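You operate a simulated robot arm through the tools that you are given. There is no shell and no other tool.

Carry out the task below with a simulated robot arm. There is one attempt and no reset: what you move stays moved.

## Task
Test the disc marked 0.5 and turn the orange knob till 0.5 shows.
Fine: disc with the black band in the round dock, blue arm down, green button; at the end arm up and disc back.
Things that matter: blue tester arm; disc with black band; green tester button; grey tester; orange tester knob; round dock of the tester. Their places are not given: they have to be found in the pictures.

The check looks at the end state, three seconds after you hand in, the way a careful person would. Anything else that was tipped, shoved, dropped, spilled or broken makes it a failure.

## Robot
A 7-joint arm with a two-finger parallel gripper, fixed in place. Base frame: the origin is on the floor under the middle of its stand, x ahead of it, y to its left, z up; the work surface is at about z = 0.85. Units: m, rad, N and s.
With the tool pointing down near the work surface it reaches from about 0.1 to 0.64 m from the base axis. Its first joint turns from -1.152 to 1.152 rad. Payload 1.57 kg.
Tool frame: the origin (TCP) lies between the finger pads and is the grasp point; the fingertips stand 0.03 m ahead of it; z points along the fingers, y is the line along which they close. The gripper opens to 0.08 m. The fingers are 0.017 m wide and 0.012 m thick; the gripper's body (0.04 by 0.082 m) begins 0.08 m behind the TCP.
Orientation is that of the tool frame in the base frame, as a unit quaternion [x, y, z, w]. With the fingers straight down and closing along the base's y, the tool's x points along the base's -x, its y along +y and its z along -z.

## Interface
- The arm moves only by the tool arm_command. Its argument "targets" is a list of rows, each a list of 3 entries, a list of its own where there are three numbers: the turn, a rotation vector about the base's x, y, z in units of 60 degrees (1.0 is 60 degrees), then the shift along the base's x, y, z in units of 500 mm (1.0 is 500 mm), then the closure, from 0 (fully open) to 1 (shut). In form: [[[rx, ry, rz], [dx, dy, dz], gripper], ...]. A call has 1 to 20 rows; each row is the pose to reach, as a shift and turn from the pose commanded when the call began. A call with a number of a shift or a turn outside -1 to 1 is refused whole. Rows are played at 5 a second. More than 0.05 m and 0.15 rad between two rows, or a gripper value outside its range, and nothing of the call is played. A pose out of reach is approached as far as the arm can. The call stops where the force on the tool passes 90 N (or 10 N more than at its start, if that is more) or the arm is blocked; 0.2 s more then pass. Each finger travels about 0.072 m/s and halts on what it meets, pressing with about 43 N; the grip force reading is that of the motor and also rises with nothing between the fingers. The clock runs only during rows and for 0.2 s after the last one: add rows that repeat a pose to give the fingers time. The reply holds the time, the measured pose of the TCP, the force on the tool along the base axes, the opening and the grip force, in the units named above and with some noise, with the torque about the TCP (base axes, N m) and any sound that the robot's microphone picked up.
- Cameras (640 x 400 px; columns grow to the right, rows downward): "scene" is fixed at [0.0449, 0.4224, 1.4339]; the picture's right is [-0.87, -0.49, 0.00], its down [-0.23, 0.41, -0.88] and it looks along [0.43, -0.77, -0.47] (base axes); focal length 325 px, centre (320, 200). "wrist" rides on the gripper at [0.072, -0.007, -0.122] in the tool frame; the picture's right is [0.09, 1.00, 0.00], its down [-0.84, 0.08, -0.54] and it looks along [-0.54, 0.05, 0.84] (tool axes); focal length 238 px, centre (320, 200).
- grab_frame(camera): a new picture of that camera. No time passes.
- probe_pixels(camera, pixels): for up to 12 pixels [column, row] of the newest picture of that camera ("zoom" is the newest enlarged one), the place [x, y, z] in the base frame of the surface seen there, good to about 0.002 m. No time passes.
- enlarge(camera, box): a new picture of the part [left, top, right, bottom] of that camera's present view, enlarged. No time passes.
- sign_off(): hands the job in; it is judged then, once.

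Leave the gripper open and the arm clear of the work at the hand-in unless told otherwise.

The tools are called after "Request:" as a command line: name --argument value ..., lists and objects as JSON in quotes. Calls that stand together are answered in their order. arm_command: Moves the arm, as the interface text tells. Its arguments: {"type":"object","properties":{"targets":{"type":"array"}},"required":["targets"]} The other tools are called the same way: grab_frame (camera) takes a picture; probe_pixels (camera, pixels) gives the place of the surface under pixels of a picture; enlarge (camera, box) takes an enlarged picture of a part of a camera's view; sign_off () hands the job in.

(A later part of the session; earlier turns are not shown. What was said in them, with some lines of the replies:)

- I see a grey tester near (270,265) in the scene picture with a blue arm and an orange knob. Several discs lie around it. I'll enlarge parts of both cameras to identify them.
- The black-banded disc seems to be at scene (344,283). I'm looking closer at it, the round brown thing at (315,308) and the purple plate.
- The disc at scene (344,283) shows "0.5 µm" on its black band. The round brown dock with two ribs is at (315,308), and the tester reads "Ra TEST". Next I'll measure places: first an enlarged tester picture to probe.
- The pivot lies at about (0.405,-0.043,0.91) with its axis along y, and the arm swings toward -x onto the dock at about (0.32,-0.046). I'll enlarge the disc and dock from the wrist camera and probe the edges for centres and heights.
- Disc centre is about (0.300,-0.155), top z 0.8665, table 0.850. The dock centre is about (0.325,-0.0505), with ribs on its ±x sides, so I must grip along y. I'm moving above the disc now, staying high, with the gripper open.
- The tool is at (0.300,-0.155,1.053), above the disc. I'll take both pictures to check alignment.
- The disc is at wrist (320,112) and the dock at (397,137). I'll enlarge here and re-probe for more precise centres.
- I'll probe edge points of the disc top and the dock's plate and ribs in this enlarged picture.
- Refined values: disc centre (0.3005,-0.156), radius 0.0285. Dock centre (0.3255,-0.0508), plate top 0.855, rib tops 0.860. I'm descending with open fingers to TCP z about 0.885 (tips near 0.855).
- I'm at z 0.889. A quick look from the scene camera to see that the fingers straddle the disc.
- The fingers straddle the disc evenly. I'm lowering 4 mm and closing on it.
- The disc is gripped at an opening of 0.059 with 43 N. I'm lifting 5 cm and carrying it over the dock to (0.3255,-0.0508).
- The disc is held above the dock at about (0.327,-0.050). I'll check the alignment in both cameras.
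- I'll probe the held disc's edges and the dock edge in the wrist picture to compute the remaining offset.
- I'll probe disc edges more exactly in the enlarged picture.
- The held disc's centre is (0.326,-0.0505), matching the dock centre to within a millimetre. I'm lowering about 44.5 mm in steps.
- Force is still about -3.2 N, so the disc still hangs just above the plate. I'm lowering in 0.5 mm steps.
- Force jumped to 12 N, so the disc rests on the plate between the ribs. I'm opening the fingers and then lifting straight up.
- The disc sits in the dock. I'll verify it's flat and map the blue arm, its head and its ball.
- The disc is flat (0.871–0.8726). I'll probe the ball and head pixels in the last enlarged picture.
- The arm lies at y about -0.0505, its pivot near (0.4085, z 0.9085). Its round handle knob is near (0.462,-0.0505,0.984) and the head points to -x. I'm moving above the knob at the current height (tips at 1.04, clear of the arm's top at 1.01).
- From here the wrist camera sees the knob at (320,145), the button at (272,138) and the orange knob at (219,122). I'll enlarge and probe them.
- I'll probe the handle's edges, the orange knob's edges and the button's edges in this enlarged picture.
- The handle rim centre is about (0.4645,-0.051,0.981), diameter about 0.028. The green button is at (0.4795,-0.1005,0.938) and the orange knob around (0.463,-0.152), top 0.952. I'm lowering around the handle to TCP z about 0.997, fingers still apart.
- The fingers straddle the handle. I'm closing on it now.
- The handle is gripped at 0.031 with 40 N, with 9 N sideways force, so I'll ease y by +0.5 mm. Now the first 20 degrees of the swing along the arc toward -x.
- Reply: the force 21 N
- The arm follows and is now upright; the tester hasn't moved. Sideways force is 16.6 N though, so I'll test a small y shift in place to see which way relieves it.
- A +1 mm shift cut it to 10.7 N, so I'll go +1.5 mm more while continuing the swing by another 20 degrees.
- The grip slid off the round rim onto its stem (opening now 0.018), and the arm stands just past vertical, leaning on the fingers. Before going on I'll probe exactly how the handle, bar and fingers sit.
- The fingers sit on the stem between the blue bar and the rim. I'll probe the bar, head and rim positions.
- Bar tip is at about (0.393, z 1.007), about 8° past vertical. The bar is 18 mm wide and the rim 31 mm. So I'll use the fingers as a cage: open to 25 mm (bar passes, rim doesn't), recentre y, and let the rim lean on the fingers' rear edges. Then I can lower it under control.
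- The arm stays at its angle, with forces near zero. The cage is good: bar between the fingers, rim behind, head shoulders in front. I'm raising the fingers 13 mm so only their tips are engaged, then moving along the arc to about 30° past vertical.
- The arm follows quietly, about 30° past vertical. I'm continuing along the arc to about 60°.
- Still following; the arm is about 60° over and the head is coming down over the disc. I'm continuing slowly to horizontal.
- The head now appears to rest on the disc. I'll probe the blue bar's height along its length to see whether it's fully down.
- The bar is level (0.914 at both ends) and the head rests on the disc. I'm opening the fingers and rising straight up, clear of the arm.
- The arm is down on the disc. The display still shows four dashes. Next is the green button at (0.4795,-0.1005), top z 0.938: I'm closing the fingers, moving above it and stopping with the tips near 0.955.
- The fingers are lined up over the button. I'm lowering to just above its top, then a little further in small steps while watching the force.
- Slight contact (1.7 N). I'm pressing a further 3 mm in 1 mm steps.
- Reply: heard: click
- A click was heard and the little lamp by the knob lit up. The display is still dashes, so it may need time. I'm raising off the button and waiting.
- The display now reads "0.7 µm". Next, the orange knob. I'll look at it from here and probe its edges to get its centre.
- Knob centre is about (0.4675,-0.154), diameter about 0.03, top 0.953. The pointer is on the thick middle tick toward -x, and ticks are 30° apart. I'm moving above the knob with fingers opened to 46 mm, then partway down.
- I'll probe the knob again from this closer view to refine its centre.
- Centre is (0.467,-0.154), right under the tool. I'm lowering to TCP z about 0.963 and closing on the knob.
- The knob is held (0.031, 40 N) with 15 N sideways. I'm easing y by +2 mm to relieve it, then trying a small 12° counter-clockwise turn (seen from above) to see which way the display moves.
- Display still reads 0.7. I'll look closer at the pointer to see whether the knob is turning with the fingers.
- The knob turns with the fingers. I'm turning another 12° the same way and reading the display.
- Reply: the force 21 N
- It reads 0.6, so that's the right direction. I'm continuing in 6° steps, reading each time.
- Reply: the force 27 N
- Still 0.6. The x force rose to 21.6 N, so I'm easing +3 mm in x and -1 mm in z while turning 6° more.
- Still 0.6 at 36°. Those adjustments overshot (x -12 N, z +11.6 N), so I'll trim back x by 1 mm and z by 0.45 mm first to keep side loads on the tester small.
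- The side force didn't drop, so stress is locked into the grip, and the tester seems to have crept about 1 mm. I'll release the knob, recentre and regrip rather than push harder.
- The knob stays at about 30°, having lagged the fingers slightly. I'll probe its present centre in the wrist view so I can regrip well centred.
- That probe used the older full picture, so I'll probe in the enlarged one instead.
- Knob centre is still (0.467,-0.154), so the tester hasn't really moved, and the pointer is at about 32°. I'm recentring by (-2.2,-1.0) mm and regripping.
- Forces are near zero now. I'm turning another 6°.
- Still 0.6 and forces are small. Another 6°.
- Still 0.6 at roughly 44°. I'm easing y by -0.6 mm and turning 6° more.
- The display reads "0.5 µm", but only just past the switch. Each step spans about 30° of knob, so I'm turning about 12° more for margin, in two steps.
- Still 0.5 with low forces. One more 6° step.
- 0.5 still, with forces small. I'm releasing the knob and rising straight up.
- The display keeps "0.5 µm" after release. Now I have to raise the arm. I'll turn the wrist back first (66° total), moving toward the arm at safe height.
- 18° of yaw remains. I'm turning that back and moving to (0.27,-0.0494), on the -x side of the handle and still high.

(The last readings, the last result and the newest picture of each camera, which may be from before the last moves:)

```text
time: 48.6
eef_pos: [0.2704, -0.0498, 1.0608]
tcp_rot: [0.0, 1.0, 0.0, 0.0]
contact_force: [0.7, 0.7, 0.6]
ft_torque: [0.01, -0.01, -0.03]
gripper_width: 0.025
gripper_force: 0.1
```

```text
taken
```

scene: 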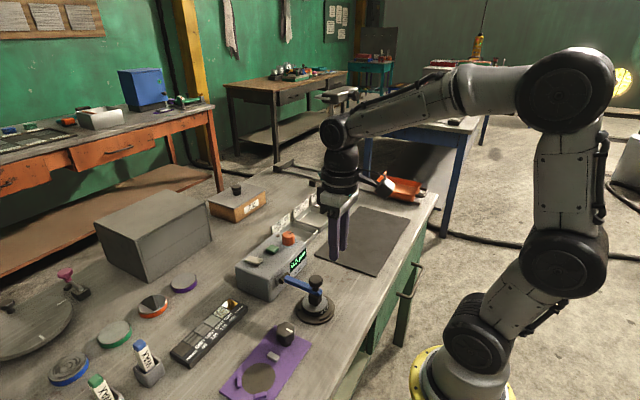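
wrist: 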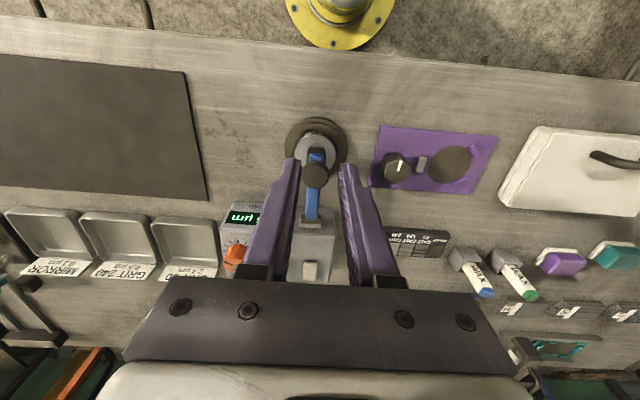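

I'll measure the handle's exact position with the arm down.

Request:
enlarge --camera "scene" --box '[275, 265, 345, 325]'

Request:
probe_pixels --camera "zoom" --pixels '[[360, 110], [360, 90], [322, 125], [398, 125], [360, 150], [360, 175], [395, 215], [375, 205], [335, 170], [300, 175], [360, 240], [400, 200]]'

Request:
probe_pixels --camera "wrist" --pixels '[[316, 176], [306, 176], [327, 176], [316, 165], [316, 186], [317, 157], [314, 200], [312, 222], [335, 130], [316, 130], [309, 157], [324, 157]]'

```text
6.67 times, centred on (310, 295) of scene
```

zoom: 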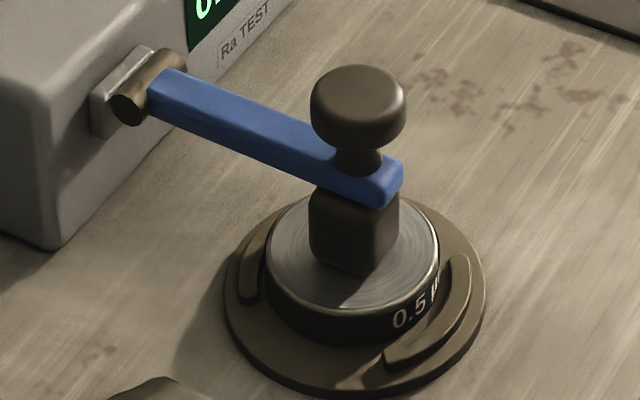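

```text
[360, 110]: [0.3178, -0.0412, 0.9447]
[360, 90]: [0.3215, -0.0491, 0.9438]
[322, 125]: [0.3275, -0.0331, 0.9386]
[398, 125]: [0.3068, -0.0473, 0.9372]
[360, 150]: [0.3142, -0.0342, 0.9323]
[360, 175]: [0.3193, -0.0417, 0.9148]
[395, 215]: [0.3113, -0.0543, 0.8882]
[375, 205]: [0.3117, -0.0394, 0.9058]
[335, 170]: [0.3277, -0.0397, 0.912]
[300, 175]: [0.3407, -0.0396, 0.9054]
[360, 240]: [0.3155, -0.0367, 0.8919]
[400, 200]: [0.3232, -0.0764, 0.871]
```

```text
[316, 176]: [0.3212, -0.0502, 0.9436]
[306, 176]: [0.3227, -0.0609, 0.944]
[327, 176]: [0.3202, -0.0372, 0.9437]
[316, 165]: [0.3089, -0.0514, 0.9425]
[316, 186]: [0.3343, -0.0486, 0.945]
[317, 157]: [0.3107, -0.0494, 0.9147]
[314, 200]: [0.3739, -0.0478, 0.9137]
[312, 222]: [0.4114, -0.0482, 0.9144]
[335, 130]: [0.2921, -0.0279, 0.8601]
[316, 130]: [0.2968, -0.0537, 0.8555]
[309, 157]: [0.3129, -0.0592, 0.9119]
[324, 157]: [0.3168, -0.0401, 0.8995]
```

With the arm down, the handle's cap spans z 0.929–0.944 around (0.3215,-0.05), with a stem below it. My plan is to tilt the tool 35° so the fork (25 mm apart) comes from the robot side, catches under the cap, and lifts the arm along its arc while tilting back upright. First I'll tilt and lower to a waiting spot at x 0.262.

Request:
arm_command --targets '[[[0, -0.1167, 0], [-0.0032, 0, -0.0292], 0.6875], [[0, -0.2333, 0], [-0.0064, 0, -0.0583], 0.6875], [[0, -0.35, 0], [-0.0097, 0, -0.0875], 0.6875], [[0, -0.4667, 0], [-0.013, 0, -0.1166], 0.6875], [[0, -0.5833, 0], [-0.0162, 0, -0.1458], 0.6875], [[0, -0.5833, 0], [-0.0162, 0, -0.1458], 0.6875]]'

Request:
grab_frame --camera "scene"

Request:
grab_frame --camera "wrist"

```text
time: 50.0
eef_pos: [0.2616, -0.0485, 0.9889]
tcp_rot: [0.001, 0.954, 0.0, 0.301]
contact_force: [0.2, -0.4, 0.1]
ft_torque: [-0.03, -0.01, 0.02]
gripper_width: 0.0253
gripper_force: 0.1
```

```text
taken
```

scene: 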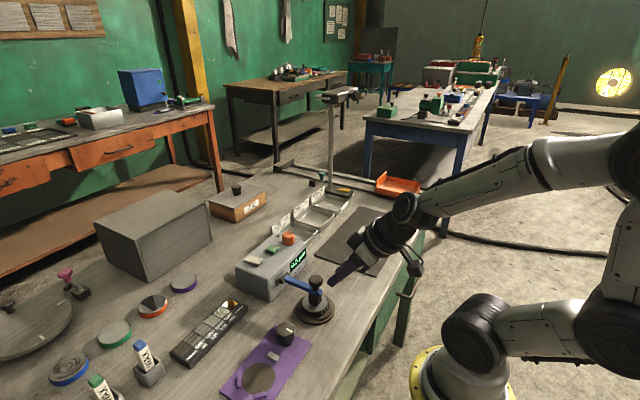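

```text
taken
```

wrist: 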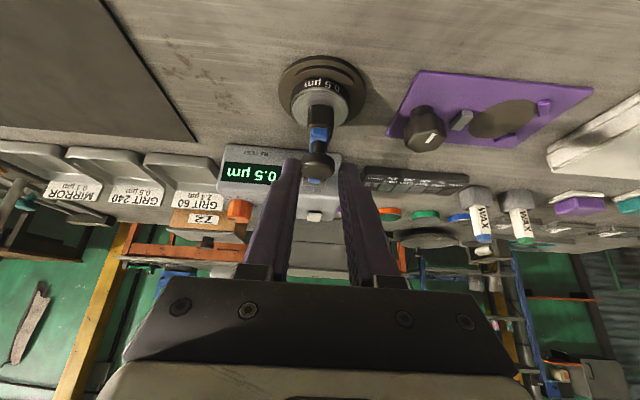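

The tilt worked. I'm lowering to the waiting spot (0.265, z 0.935), just robot-side of the handle.

Request:
arm_command --targets '[[[0, 0, 0], [0.002, 0, -0.04], 0.6875], [[0, 0, 0], [0.004, 0, -0.08], 0.6875], [[0, 0, 0], [0.006, 0, -0.11], 0.6875], [[0, 0, 0], [0.006, 0, -0.11], 0.6875]]'

Request:
enlarge --camera "scene" --box '[280, 240, 370, 320]'

Request:
enlarge --camera "wrist" --box '[250, 80, 390, 220]'

```text
time: 51.0
eef_pos: [0.2657, -0.0502, 0.9346]
tcp_rot: [0.0, 0.953, 0.0, 0.302]
contact_force: [-1.1, -1.0, 0.4]
ft_torque: [0.0, -0.01, -0.02]
gripper_width: 0.0251
gripper_force: 0.0
```

```text
5.00 times, centred on (325, 280) of scene
```

zoom: 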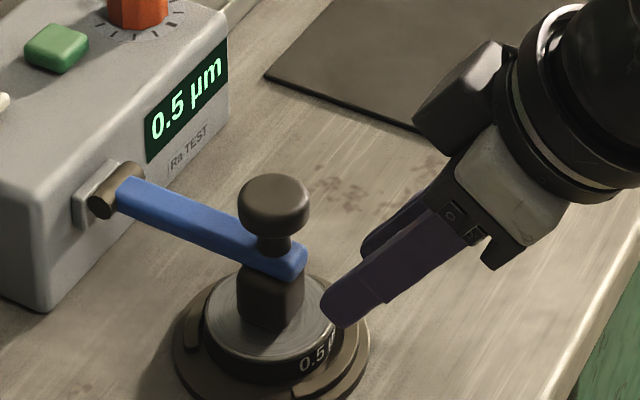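

```text
2.86 times, centred on (320, 150) of wrist
```

zoom: 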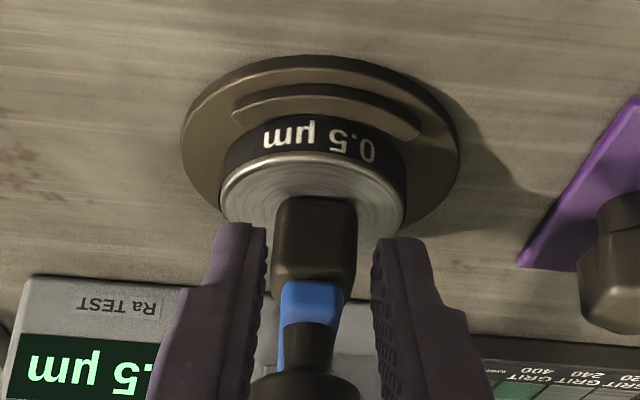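

The fork is centred on the bar. I'm moving +x under the cap's edge to (0.293, z 0.937), slowly.

Request:
arm_command --targets '[[[0, 0, 0], [0.02, 0, 0.002], 0.6875], [[0, 0, 0], [0.04, 0, 0.004], 0.6875], [[0, 0, 0], [0.05, 0, 0.004], 0.6875], [[0, 0, 0], [0.056, 0, 0.004], 0.6875], [[0, 0, 0], [0.056, 0, 0.004], 0.6875]]'

Request:
enlarge --camera "scene" --box '[280, 240, 370, 320]'

Request:
enlarge --camera "wrist" --box '[250, 80, 390, 220]'

```text
time: 52.2
eef_pos: [0.2944, -0.0497, 0.9368]
tcp_rot: [0.0, 0.954, -0.001, 0.301]
contact_force: [-0.1, -0.2, 0.4]
ft_torque: [-0.01, 0.0, 0.0]
gripper_width: 0.0248
gripper_force: 0.1
```

```text
5.00 times, centred on (325, 280) of scene
```

zoom: 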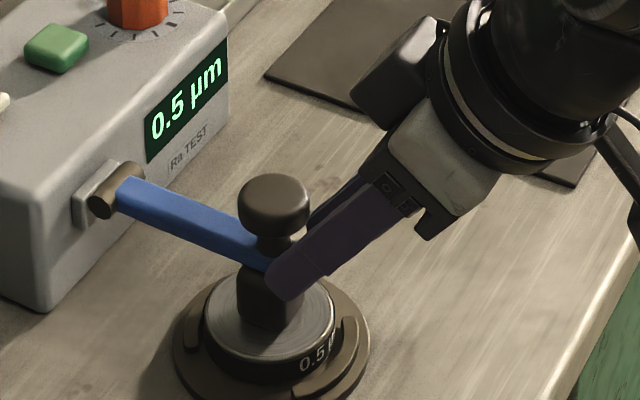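

```text
2.86 times, centred on (320, 150) of wrist
```

zoom: 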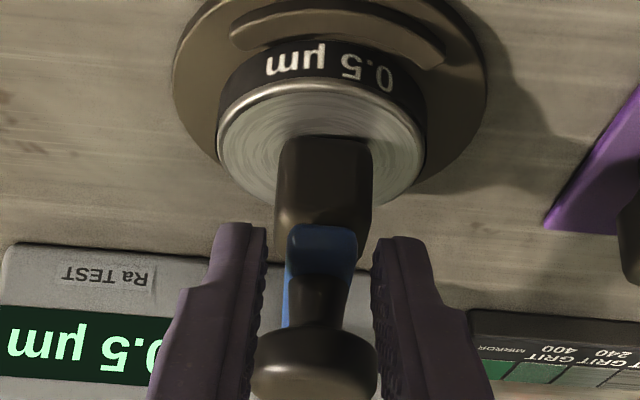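

The fork is under the cap with no contact force yet. I'm narrowing to 23 mm for more overlap and lifting along the arc by about 20°.

Request:
arm_command --targets '[[[0, 0, 0], [0, 0, 0.004], 0.715], [[0, 0, 0], [0, 0, 0.009], 0.715], [[0, 0, 0], [0.0046, 0, 0.0256], 0.715], [[0, 0, 0], [0.0104, 0, 0.0418], 0.715], [[0, 0, 0], [0.0174, 0, 0.0574], 0.715], [[0, 0, 0], [0.0258, 0, 0.0722], 0.715], [[0, 0, 0], [0.0258, 0, 0.0722], 0.715]]'

Request:
enlarge --camera "scene" --box '[270, 230, 370, 320]'

Request:
enlarge --camera "wrist" --box '[250, 80, 390, 220]'

```text
time: 53.8
eef_pos: [0.3058, -0.0496, 0.9725]
tcp_rot: [-0.001, 0.954, 0.001, 0.3]
contact_force: [-1.0, 1.1, -1.5]
ft_torque: [0.02, 0.02, 0.01]
gripper_width: 0.0235
gripper_force: 0.9
```

```text
4.44 times, centred on (320, 275) of scene
```

zoom: 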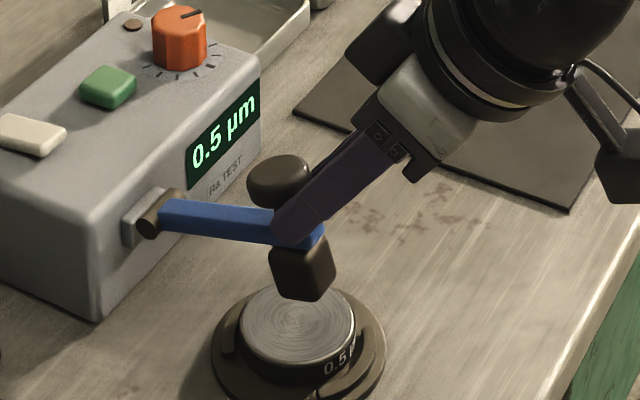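

```text
2.86 times, centred on (320, 150) of wrist
```

zoom: 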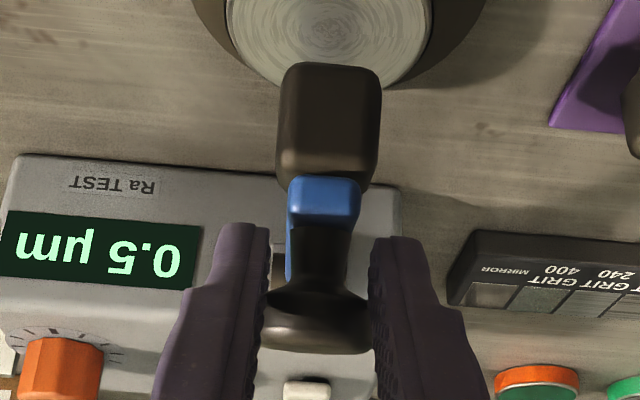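

The arm rises nicely with tiny forces, and the display still reads 0.5. I'm continuing along the arc to about 40° before vertical while tilting back toward upright.

Request:
arm_command --targets '[[[0, 0, 0], [0.01, 0, 0.014], 0.715], [[0, 0, 0], [0.0208, 0, 0.0274], 0.715], [[0, 0.05, 0], [0.0344, 0, 0.0412], 0.715], [[0, 0.1, 0], [0.0484, 0, 0.0544], 0.715], [[0, 0.15, 0], [0.064, 0, 0.0658], 0.715], [[0, 0.2, 0], [0.08, 0, 0.0764], 0.715], [[0, 0.2, 0], [0.08, 0, 0.0764], 0.715]]'

Request:
enlarge --camera "scene" --box '[260, 210, 360, 310]'

Request:
enlarge --camera "wrist" --box '[250, 80, 390, 220]'

```text
time: 55.4
eef_pos: [0.3461, -0.0507, 1.0106]
tcp_rot: [0.0, 0.98, 0.001, 0.199]
contact_force: [-0.1, 0.5, 0.0]
ft_torque: [-0.01, 0.0, 0.06]
gripper_width: 0.0232
gripper_force: 0.2
```

```text
4.00 times, centred on (310, 260) of scene
```

zoom: 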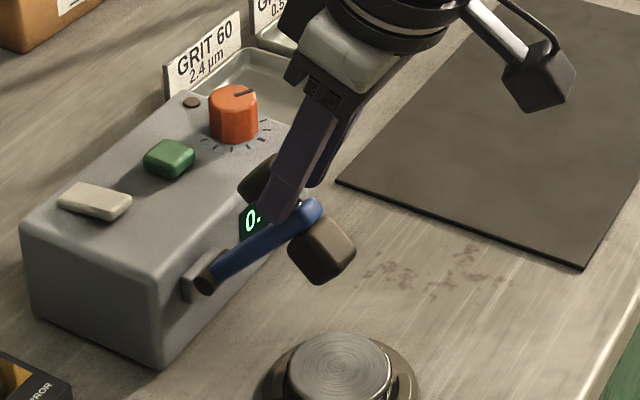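

```text
2.86 times, centred on (320, 150) of wrist
```

zoom: 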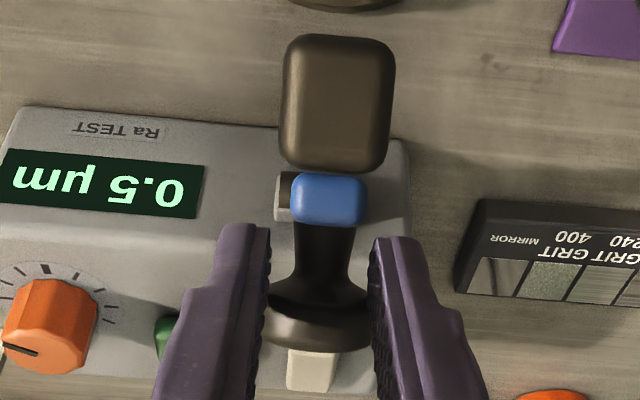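

It's following well and the display still shows 0.5. I'm continuing to vertical and slightly beyond, with the tool returning to straight down.

Request:
arm_command --targets '[[[0, 0.05, 0], [0.0174, 0, 0.0085], 0.715], [[0, 0.1, 0], [0.0348, 0, 0.0164], 0.715], [[0, 0.15, 0], [0.0533, 0, 0.022], 0.715], [[0, 0.2, 0], [0.0718, 0, 0.0268], 0.715], [[0, 0.25, 0], [0.0908, 0, 0.0293], 0.715], [[0, 0.3, 0], [0.1098, 0, 0.031], 0.715], [[0, 0.34, 0], [0.1285, 0, 0.03], 0.715], [[0, 0.3833, 0], [0.1472, 0, 0.0284], 0.715], [[0, 0.3833, 0], [0.1472, 0, 0.0284], 0.715]]'

Request:
enlarge --camera "scene" --box '[250, 200, 350, 300]'

Request:
enlarge --camera "wrist" --box '[250, 80, 390, 220]'

```text
time: 57.4
eef_pos: [0.4183, -0.0501, 1.0251]
tcp_rot: [0.0, 1.0, 0.0, 0.0]
contact_force: [-0.7, 1.0, -0.4]
ft_torque: [-0.02, -0.03, -0.01]
gripper_width: 0.0229
gripper_force: 0.1
```

```text
4.00 times, centred on (300, 250) of scene
```

zoom: 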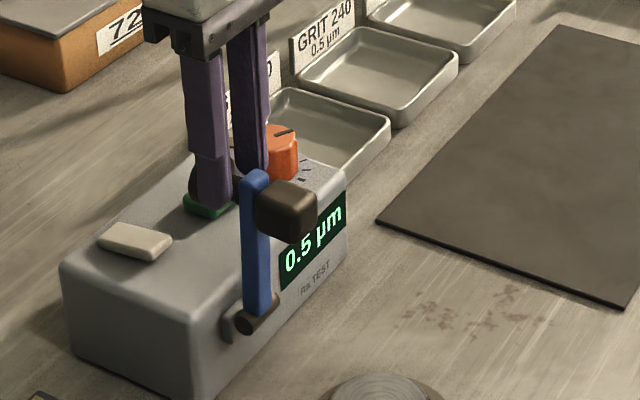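

```text
2.86 times, centred on (320, 150) of wrist
```

zoom: 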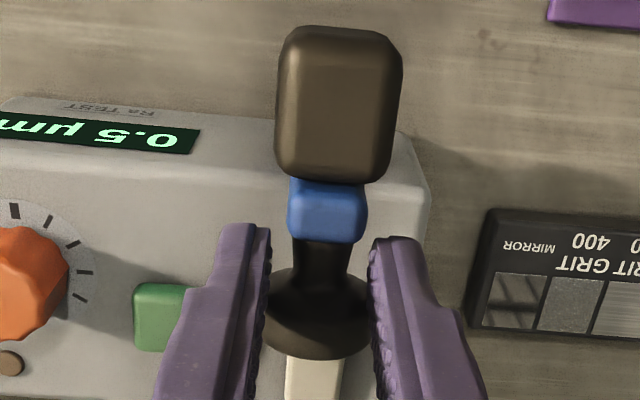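

The arm is upright and the display still shows 0.5. I'm pushing gently on past vertical to its rest at about 19°.

Request:
arm_command --targets '[[[0, 0, 0], [0.0168, 0, -0.004], 0.715], [[0, 0, 0], [0.0328, 0, -0.0102], 0.715], [[0, 0, 0], [0.0482, 0, -0.0172], 0.715], [[0, 0, 0], [0.0604, 0, -0.0238], 0.715], [[0, 0, 0], [0.0604, 0, -0.0238], 0.715]]'

Request:
enlarge --camera "scene" --box '[250, 200, 350, 300]'

Request:
enlarge --camera "wrist" --box '[250, 80, 390, 220]'

```text
time: 58.6
eef_pos: [0.4503, -0.0501, 1.0132]
tcp_rot: [0.0, 1.0, 0.0, 0.0]
contact_force: [-0.1, -0.3, 0.0]
ft_torque: [0.0, 0.0, -0.03]
gripper_width: 0.0228
gripper_force: 0.0
```

```text
4.00 times, centred on (300, 250) of scene
```

zoom: 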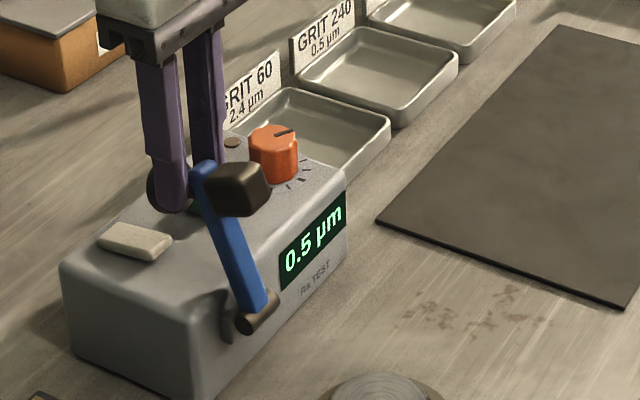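

```text
2.86 times, centred on (320, 150) of wrist
```

zoom: 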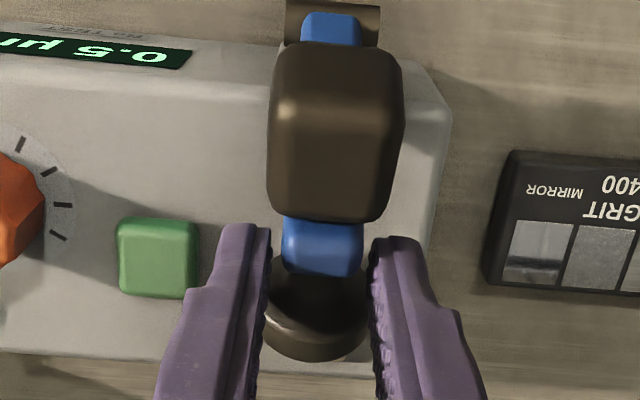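

Compare with the starting picture: I'll take the same enlarged view as at the beginning, and probe the head and bar tip.

Request:
enlarge --camera "scene" --box '[220, 220, 340, 310]'

Request:
probe_pixels --camera "zoom" --pixels '[[280, 100], [315, 125], [340, 120], [318, 190], [340, 245], [325, 270], [300, 150], [275, 145]]'

```text
4.44 times, centred on (280, 265) of scene
```

zoom: 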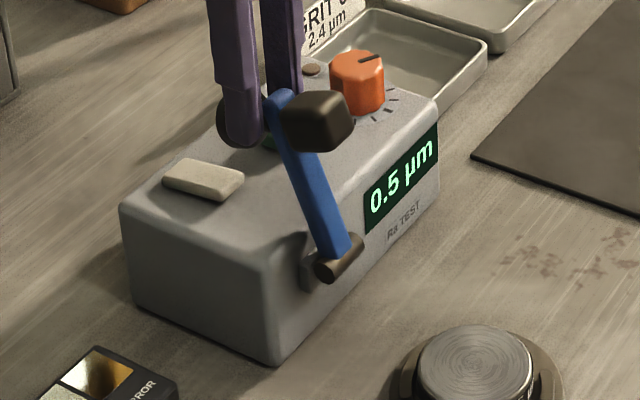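

```text
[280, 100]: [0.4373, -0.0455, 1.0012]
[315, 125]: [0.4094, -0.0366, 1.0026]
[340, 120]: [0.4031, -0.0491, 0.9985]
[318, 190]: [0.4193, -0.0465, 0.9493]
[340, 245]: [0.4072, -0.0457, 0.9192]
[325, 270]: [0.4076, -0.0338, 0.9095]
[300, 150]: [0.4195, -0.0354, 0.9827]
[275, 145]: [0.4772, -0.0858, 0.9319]
```

The arm is exactly at its starting rest, and the tester's outline matches the first picture, so it hasn't moved. I'm opening the fingers and rising straight up.

Request:
arm_command --targets '[[[0, 0, 0], [0, 0, 0], 0.55], [[0, 0, 0], [0, 0, 0], 0.45], [[0, 0, 0], [0, 0, 0], 0.45], [[0, 0, 0], [0, 0, 0.06], 0.45], [[0, 0, 0], [0, 0, 0.14], 0.45], [[0, 0, 0], [0, 0, 0.14], 0.45]]'

Request:
enlarge --camera "scene" --box '[220, 220, 340, 310]'

```text
time: 60.0
eef_pos: [0.4498, -0.0485, 1.0809]
tcp_rot: [0.0, 1.0, 0.0, 0.0]
contact_force: [-0.5, 0.2, -0.1]
ft_torque: [-0.03, 0.02, 0.02]
gripper_width: 0.044
gripper_force: 0.0
```

```text
4.44 times, centred on (280, 265) of scene
```

zoom: 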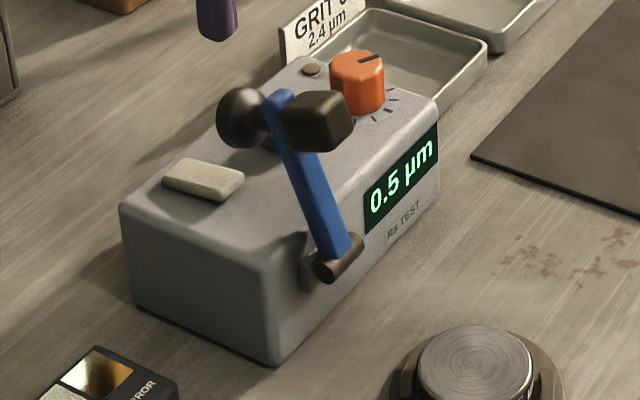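

The arm stands up by itself and 0.5 stays on the display. Next I'll move above the docked disc and open fully.

Request:
arm_command --targets '[[[0, 0, 0], [-0.065, -0.001, 0], 0.3], [[0, 0, 0], [-0.13, -0.002, 0], 0.15], [[0, 0, 0], [-0.19, -0.002, 0], 0], [[0, 0, 0], [-0.2484, -0.002, 0], 0], [[0, 0, 0], [-0.2484, -0.002, 0], 0]]'

Request:
enlarge --camera "wrist" --box '[260, 50, 380, 170]'

Request:
grab_frame --camera "wrist"

```text
time: 61.2
eef_pos: [0.3248, -0.0506, 1.0806]
tcp_rot: [0.0, 1.0, 0.0, -0.001]
contact_force: [-0.9, -0.5, 0.0]
ft_torque: [0.03, -0.01, 0.01]
gripper_width: 0.0801
gripper_force: 0.0
```

```text
3.33 times, centred on (320, 110) of wrist
```

zoom: 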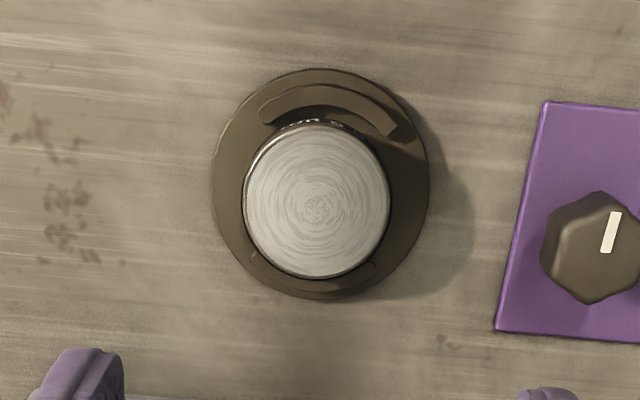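

```text
taken
```

wrist: 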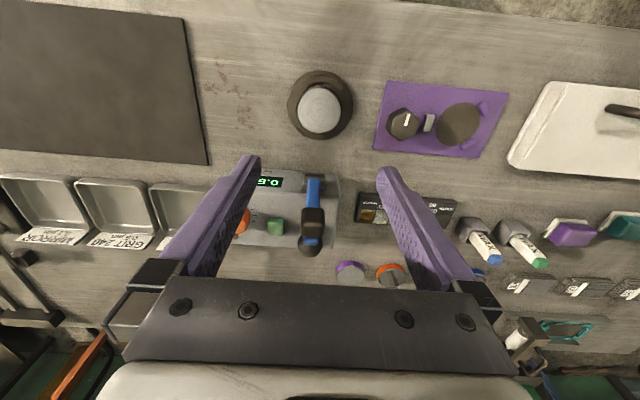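

I'll probe the disc's edges in the enlarged view for its centre.

Request:
enlarge --camera "wrist" --box '[260, 50, 380, 170]'

Request:
probe_pixels --camera "zoom" --pixels '[[247, 200], [386, 200], [316, 129], [316, 272], [316, 200], [268, 148], [366, 148], [268, 250], [366, 250]]'

```text
3.33 times, centred on (320, 110) of wrist
```

zoom: 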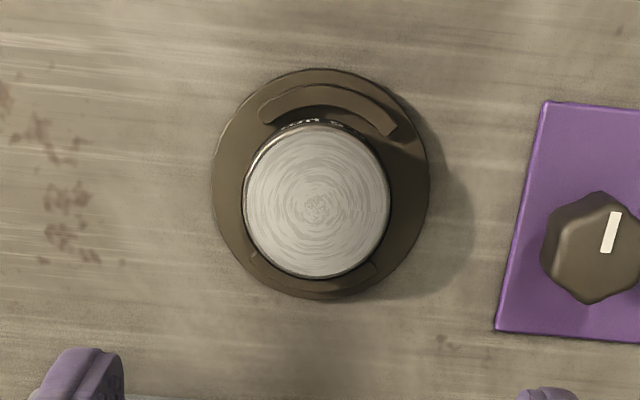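

```text
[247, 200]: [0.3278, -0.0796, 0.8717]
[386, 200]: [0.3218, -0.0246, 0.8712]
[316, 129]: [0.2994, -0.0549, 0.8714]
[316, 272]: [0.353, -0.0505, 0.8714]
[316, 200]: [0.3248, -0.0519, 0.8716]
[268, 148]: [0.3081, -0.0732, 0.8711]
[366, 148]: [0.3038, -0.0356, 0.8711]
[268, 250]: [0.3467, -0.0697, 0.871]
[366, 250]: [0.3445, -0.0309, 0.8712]
```

Disc centre is now about (0.326,-0.052), top 0.8715. I'm descending with open fingers to TCP z about 0.889.

Request:
arm_command --targets '[[[0, 0, 0], [0.001, -0.0026, -0.08], 0], [[0, 0, 0], [0.001, -0.0026, -0.16], 0], [[0, 0, 0], [0.001, -0.0026, -0.24], 0], [[0, 0, 0], [0.001, -0.0026, -0.31], 0], [[0, 0, 0], [0.001, -0.0026, -0.36], 0], [[0, 0, 0], [0.001, -0.0026, -0.387], 0], [[0, 0, 0], [0.001, -0.0026, -0.387], 0]]'

Request:
enlarge --camera "scene" --box '[260, 230, 370, 330]'

```text
time: 62.8
eef_pos: [0.3262, -0.0521, 0.8905]
tcp_rot: [0.0, 1.0, 0.001, 0.0]
contact_force: [0.0, -0.4, -0.1]
ft_torque: [-0.01, -0.01, 0.01]
gripper_width: 0.08
gripper_force: 0.0
```

```text
4.00 times, centred on (315, 280) of scene
```

zoom: 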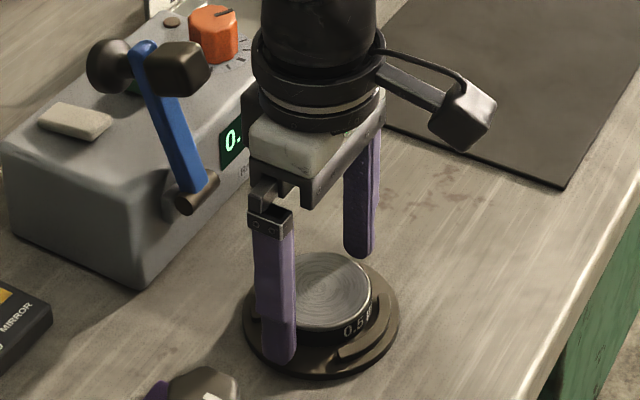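

The fingers straddle the disc on the rib-free sides. I'm closing on it.

Request:
arm_command --targets '[[[0, 0, 0], [0, 0, 0], 0.2], [[0, 0, 0], [0, 0, 0], 0.4], [[0, 0, 0], [0, 0, 0], 0.6], [[0, 0, 0], [0, 0, 0], 0.6]]'

```text
time: 63.8
eef_pos: [0.3262, -0.0524, 0.8899]
tcp_rot: [0.0, 1.0, 0.0, -0.001]
contact_force: [0.1, 0.8, -0.5]
ft_torque: [0.04, -0.09, 0.04]
gripper_width: 0.059
gripper_force: 43.2
```

Gripped (0.059, 43 N). I'm lifting 5 cm and carrying it back over its original spot (0.3005,-0.156).

Request:
arm_command --targets '[[[0, 0, 0], [0, 0, 0.03], 0.6], [[0, 0, 0], [0, 0, 0.08], 0.6], [[0, 0, 0], [0, 0, 0.1], 0.6], [[0, 0, 0], [-0.0128, -0.052, 0.1], 0.6], [[0, 0, 0], [-0.0255, -0.104, 0.1], 0.6], [[0, 0, 0], [-0.0383, -0.156, 0.1], 0.6], [[0, 0, 0], [-0.051, -0.208, 0.1], 0.6], [[0, 0, 0], [-0.051, -0.208, 0.1], 0.6]]'

Request:
enlarge --camera "wrist" --box '[250, 90, 390, 230]'

Request:
probe_pixels --camera "zoom" --pixels '[[205, 230], [438, 230], [322, 130], [322, 350], [322, 245], [245, 160], [400, 160], [245, 320], [400, 320]]'

```text
time: 65.6
eef_pos: [0.2995, -0.1572, 0.9383]
tcp_rot: [0.0, 1.0, 0.0, 0.0]
contact_force: [0.2, -0.6, -3.2]
ft_torque: [0.03, -0.03, 0.02]
gripper_width: 0.0589
gripper_force: 43.3
```

```text
2.86 times, centred on (320, 160) of wrist
```

zoom: 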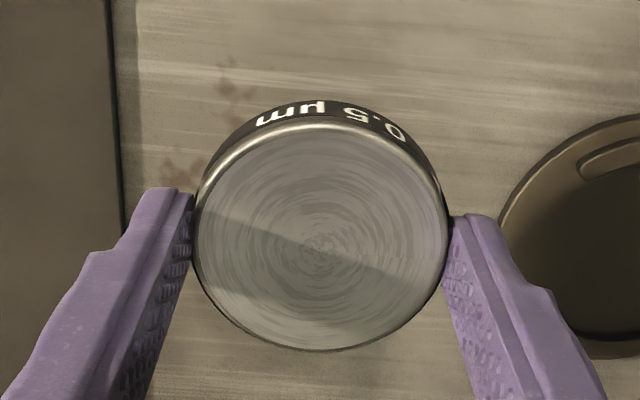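

```text
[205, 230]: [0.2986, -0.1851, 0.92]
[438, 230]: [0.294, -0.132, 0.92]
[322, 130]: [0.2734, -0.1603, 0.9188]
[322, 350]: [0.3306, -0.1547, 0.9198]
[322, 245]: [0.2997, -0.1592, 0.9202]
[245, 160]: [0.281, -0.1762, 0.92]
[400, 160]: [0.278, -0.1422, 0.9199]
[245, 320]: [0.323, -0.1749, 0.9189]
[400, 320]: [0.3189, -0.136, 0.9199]
```

The held disc's centre is (0.301,-0.1583), 2 mm off its original y of -0.156. I'm correcting y by +2.2 mm and lowering 52 mm gently.

Request:
arm_command --targets '[[[0, 0, 0], [-0.0006, 0.0044, -0.03], 0.6], [[0, 0, 0], [-0.0006, 0.0044, -0.07], 0.6], [[0, 0, 0], [-0.0006, 0.0044, -0.095], 0.6], [[0, 0, 0], [-0.0006, 0.0044, -0.104], 0.6], [[0, 0, 0], [-0.0006, 0.0044, -0.104], 0.6]]'

```text
time: 66.8
eef_pos: [0.2995, -0.1524, 0.8871]
tcp_rot: [0.001, 1.0, -0.001, 0.0]
contact_force: [0.2, -0.2, -4.3]
ft_torque: [-0.01, 0.04, 0.0]
gripper_width: 0.0591
gripper_force: 42.9
```

Still hanging (-4.3 N). Before setting down I'll compare with the original view from the scene camera.

Request:
enlarge --camera "scene" --box '[285, 255, 375, 335]'

Request:
enlarge --camera "wrist" --box '[250, 90, 390, 230]'

Request:
probe_pixels --camera "zoom" --pixels '[[205, 235], [438, 235], [200, 240], [442, 240], [322, 130], [322, 345], [322, 240], [245, 160], [400, 160], [245, 320], [400, 320]]'

```text
5.00 times, centred on (330, 295) of scene
```

zoom: 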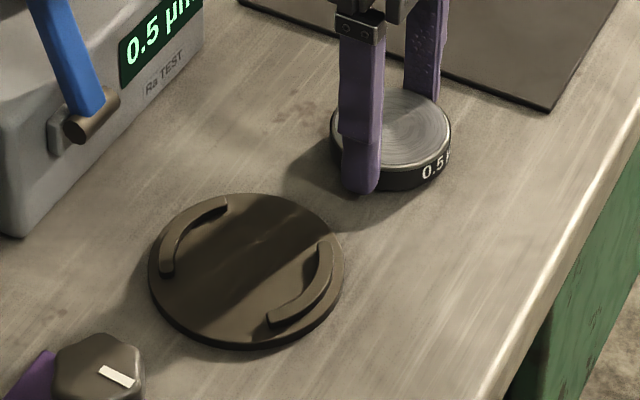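

```text
2.86 times, centred on (320, 160) of wrist
```

zoom: 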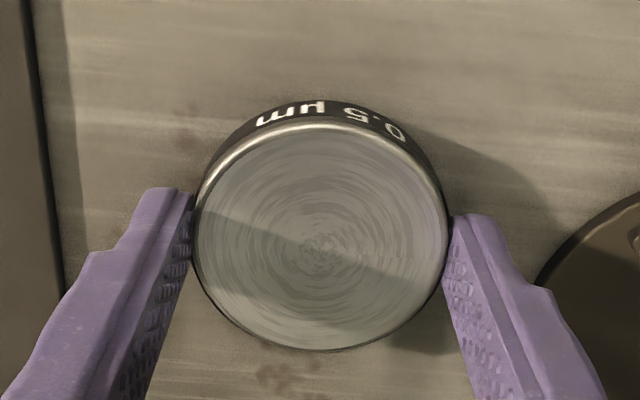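

```text
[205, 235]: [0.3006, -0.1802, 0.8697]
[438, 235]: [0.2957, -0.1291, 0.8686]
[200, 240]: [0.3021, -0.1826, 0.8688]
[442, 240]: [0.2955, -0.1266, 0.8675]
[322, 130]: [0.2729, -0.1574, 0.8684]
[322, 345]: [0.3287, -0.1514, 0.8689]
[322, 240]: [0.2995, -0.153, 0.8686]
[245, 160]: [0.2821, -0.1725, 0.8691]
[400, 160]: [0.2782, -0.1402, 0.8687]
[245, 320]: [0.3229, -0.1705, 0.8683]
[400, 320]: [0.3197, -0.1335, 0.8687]
```

The disc is at (0.300,-0.1546), z 2 mm above its rest; original y was -0.156. I'm shifting y by -1.3 mm and lowering the last 2 mm.

Request:
arm_command --targets '[[[0, 0, 0], [-0.0006, -0.0026, 0], 0.6], [[0, 0, 0], [-0.0006, -0.0026, -0.002], 0.6], [[0, 0, 0], [-0.0006, -0.0026, -0.0035], 0.6], [[0, 0, 0], [-0.0006, -0.0026, -0.0035], 0.6]]'

```text
time: 67.8
eef_pos: [0.301, -0.1553, 0.8847]
tcp_rot: [0.0, 1.0, 0.0, -0.001]
contact_force: [0.4, -0.5, -4.8]
ft_torque: [-0.02, 0.01, 0.0]
gripper_width: 0.0589
gripper_force: 43.6
```

Still hanging (-4.8 N). I'm lowering in 0.5 mm steps until it touches.

Request:
arm_command --targets '[[[0, 0, 0], [0, 0, -0.001], 0.6], [[0, 0, 0], [0, 0, -0.001], 0.6]]'

```text
time: 68.4
eef_pos: [0.2992, -0.1551, 0.8843]
tcp_rot: [0.0, 1.0, 0.001, 0.0]
contact_force: [-1.3, -0.2, 1.1]
ft_torque: [0.09, 0.08, -0.01]
gripper_width: 0.059
gripper_force: 43.0
```

Force went to +1.1 N, so the disc is resting on the table. I'm releasing and then rising straight up.

Request:
arm_command --targets '[[[0, 0, 0], [0, 0, 0], 0.45], [[0, 0, 0], [0, 0, 0], 0.25], [[0, 0, 0], [0, 0, 0], 0], [[0, 0, 0], [0, 0, 0], 0], [[0, 0, 0], [0, 0, 0.05], 0], [[0, 0, 0], [0, 0, 0.13], 0], [[0, 0, 0], [0, 0, 0.22], 0], [[0, 0, 0], [0, 0, 0.31], 0], [[0, 0, 0], [0, 0, 0.4], 0], [[0, 0, 0], [0, 0, 0.4], 0]]'

Request:
enlarge --camera "scene" --box '[285, 255, 375, 335]'

Request:
grab_frame --camera "scene"

```text
time: 70.6
eef_pos: [0.3007, -0.1545, 1.084]
tcp_rot: [0.0, 1.0, 0.0, 0.0]
contact_force: [0.2, 0.1, -0.3]
ft_torque: [0.02, 0.0, 0.0]
gripper_width: 0.0799
gripper_force: 0.0
```

```text
5.00 times, centred on (330, 295) of scene
```

zoom: 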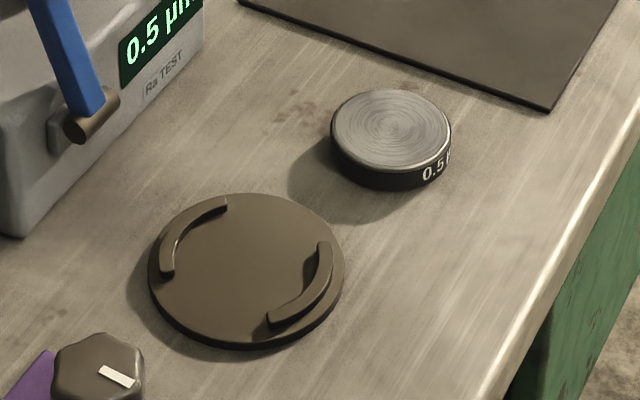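

```text
taken
```

scene: 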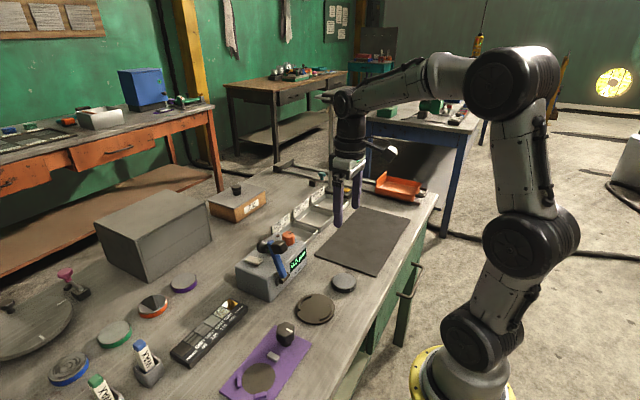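

The disc is back within about 1 mm of its first position, label facing the same way. I'm raising the gripper well clear, open, and then doing a final check of the tester.

Request:
arm_command --targets '[[[0, 0, 0], [0, 0, 0.07], 0], [[0, 0, 0], [0, 0, 0.14], 0], [[0, 0, 0], [0, 0, 0.21], 0], [[0, 0, 0], [0, 0, 0.28], 0], [[0, 0, 0], [0, 0, 0.28], 0]]'

Request:
enlarge --camera "scene" --box '[220, 220, 340, 310]'

Request:
enlarge --camera "wrist" --box '[150, 60, 470, 260]'

```text
time: 71.8
eef_pos: [0.3005, -0.1564, 1.2248]
tcp_rot: [0.001, 1.0, 0.0, -0.001]
contact_force: [-0.6, 1.3, 0.8]
ft_torque: [0.0, 0.02, 0.0]
gripper_width: 0.0801
gripper_force: 0.0
```

```text
4.44 times, centred on (280, 265) of scene
```

zoom: 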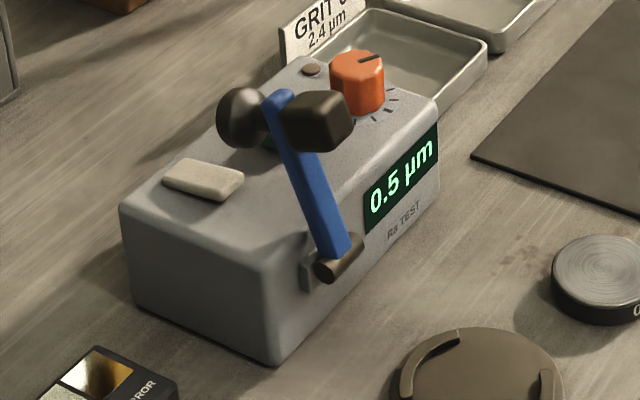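

```text
2.00 times, centred on (310, 160) of wrist
```

zoom: 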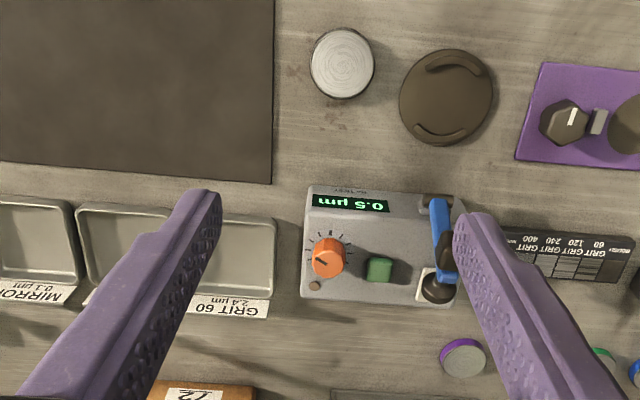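

The display reads 0.5 µm, the arm is up, the button is released and the dock is empty. One last check of the disc's centre against its original (0.3005,-0.156).

Request:
enlarge --camera "wrist" --box '[280, 60, 360, 130]'

Request:
probe_pixels --camera "scene" --pixels '[[344, 281], [334, 277], [355, 278], [345, 274]]'

```text
5.71 times, centred on (320, 95) of wrist
```

zoom: 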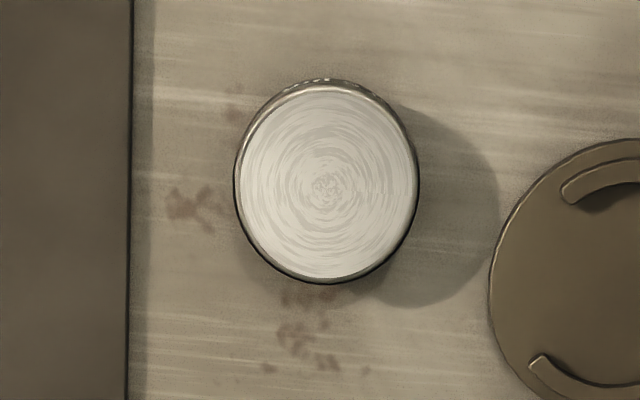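

```text
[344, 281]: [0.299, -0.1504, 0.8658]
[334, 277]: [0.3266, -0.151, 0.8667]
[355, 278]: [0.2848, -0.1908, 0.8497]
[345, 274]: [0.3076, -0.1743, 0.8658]
```

Request:
probe_pixels --camera "zoom" --pixels '[[242, 185], [412, 180], [327, 92], [327, 273], [327, 185], [265, 125], [390, 125], [265, 245], [390, 245]]'

```text
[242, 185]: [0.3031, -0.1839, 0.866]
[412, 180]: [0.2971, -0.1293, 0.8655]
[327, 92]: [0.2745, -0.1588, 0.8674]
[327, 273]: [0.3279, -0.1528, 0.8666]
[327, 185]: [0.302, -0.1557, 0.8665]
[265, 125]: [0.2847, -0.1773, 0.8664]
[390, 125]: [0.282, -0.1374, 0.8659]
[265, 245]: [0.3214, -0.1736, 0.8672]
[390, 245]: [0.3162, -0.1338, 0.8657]
```

The disc centre is (0.301,-0.156), within about 1 mm of where it started, flat at z 0.866. The display shows 0.5 µm, the blue arm is up, the gripper is open and clear, and nothing else was disturbed. I'm handing in.

Request:
sign_off

```text
The job is handed in.
```

The 0.5 disc was tested and the orange knob turned until the display showed 0.5 µm. The job is handed in; I haven't seen the result of the check.

- **Test:** With the disc in the round dock and the blue arm down, the green button clicked and the display first read 0.7 µm. I turned the knob counter-clockwise (seen from above) by about 60° until it read 0.5 µm. It held that after I let go and after the arm went back up.
- **Arm:** On the way down, the fingers slipped off its rounded handle once, with no visible harm. After that I lowered and raised it with the fingers loosely caged around the handle. It is now up in its starting position.
- **Disc:** It is back within about 1 mm of where it started, lying flat with the label facing the same way.
- **Tester:** It may have shifted by up to about 1 mm while I turned the knob. Its outline matched the first picture afterwards, and I saw nothing else disturbed.

The gripper is open and well above the work.
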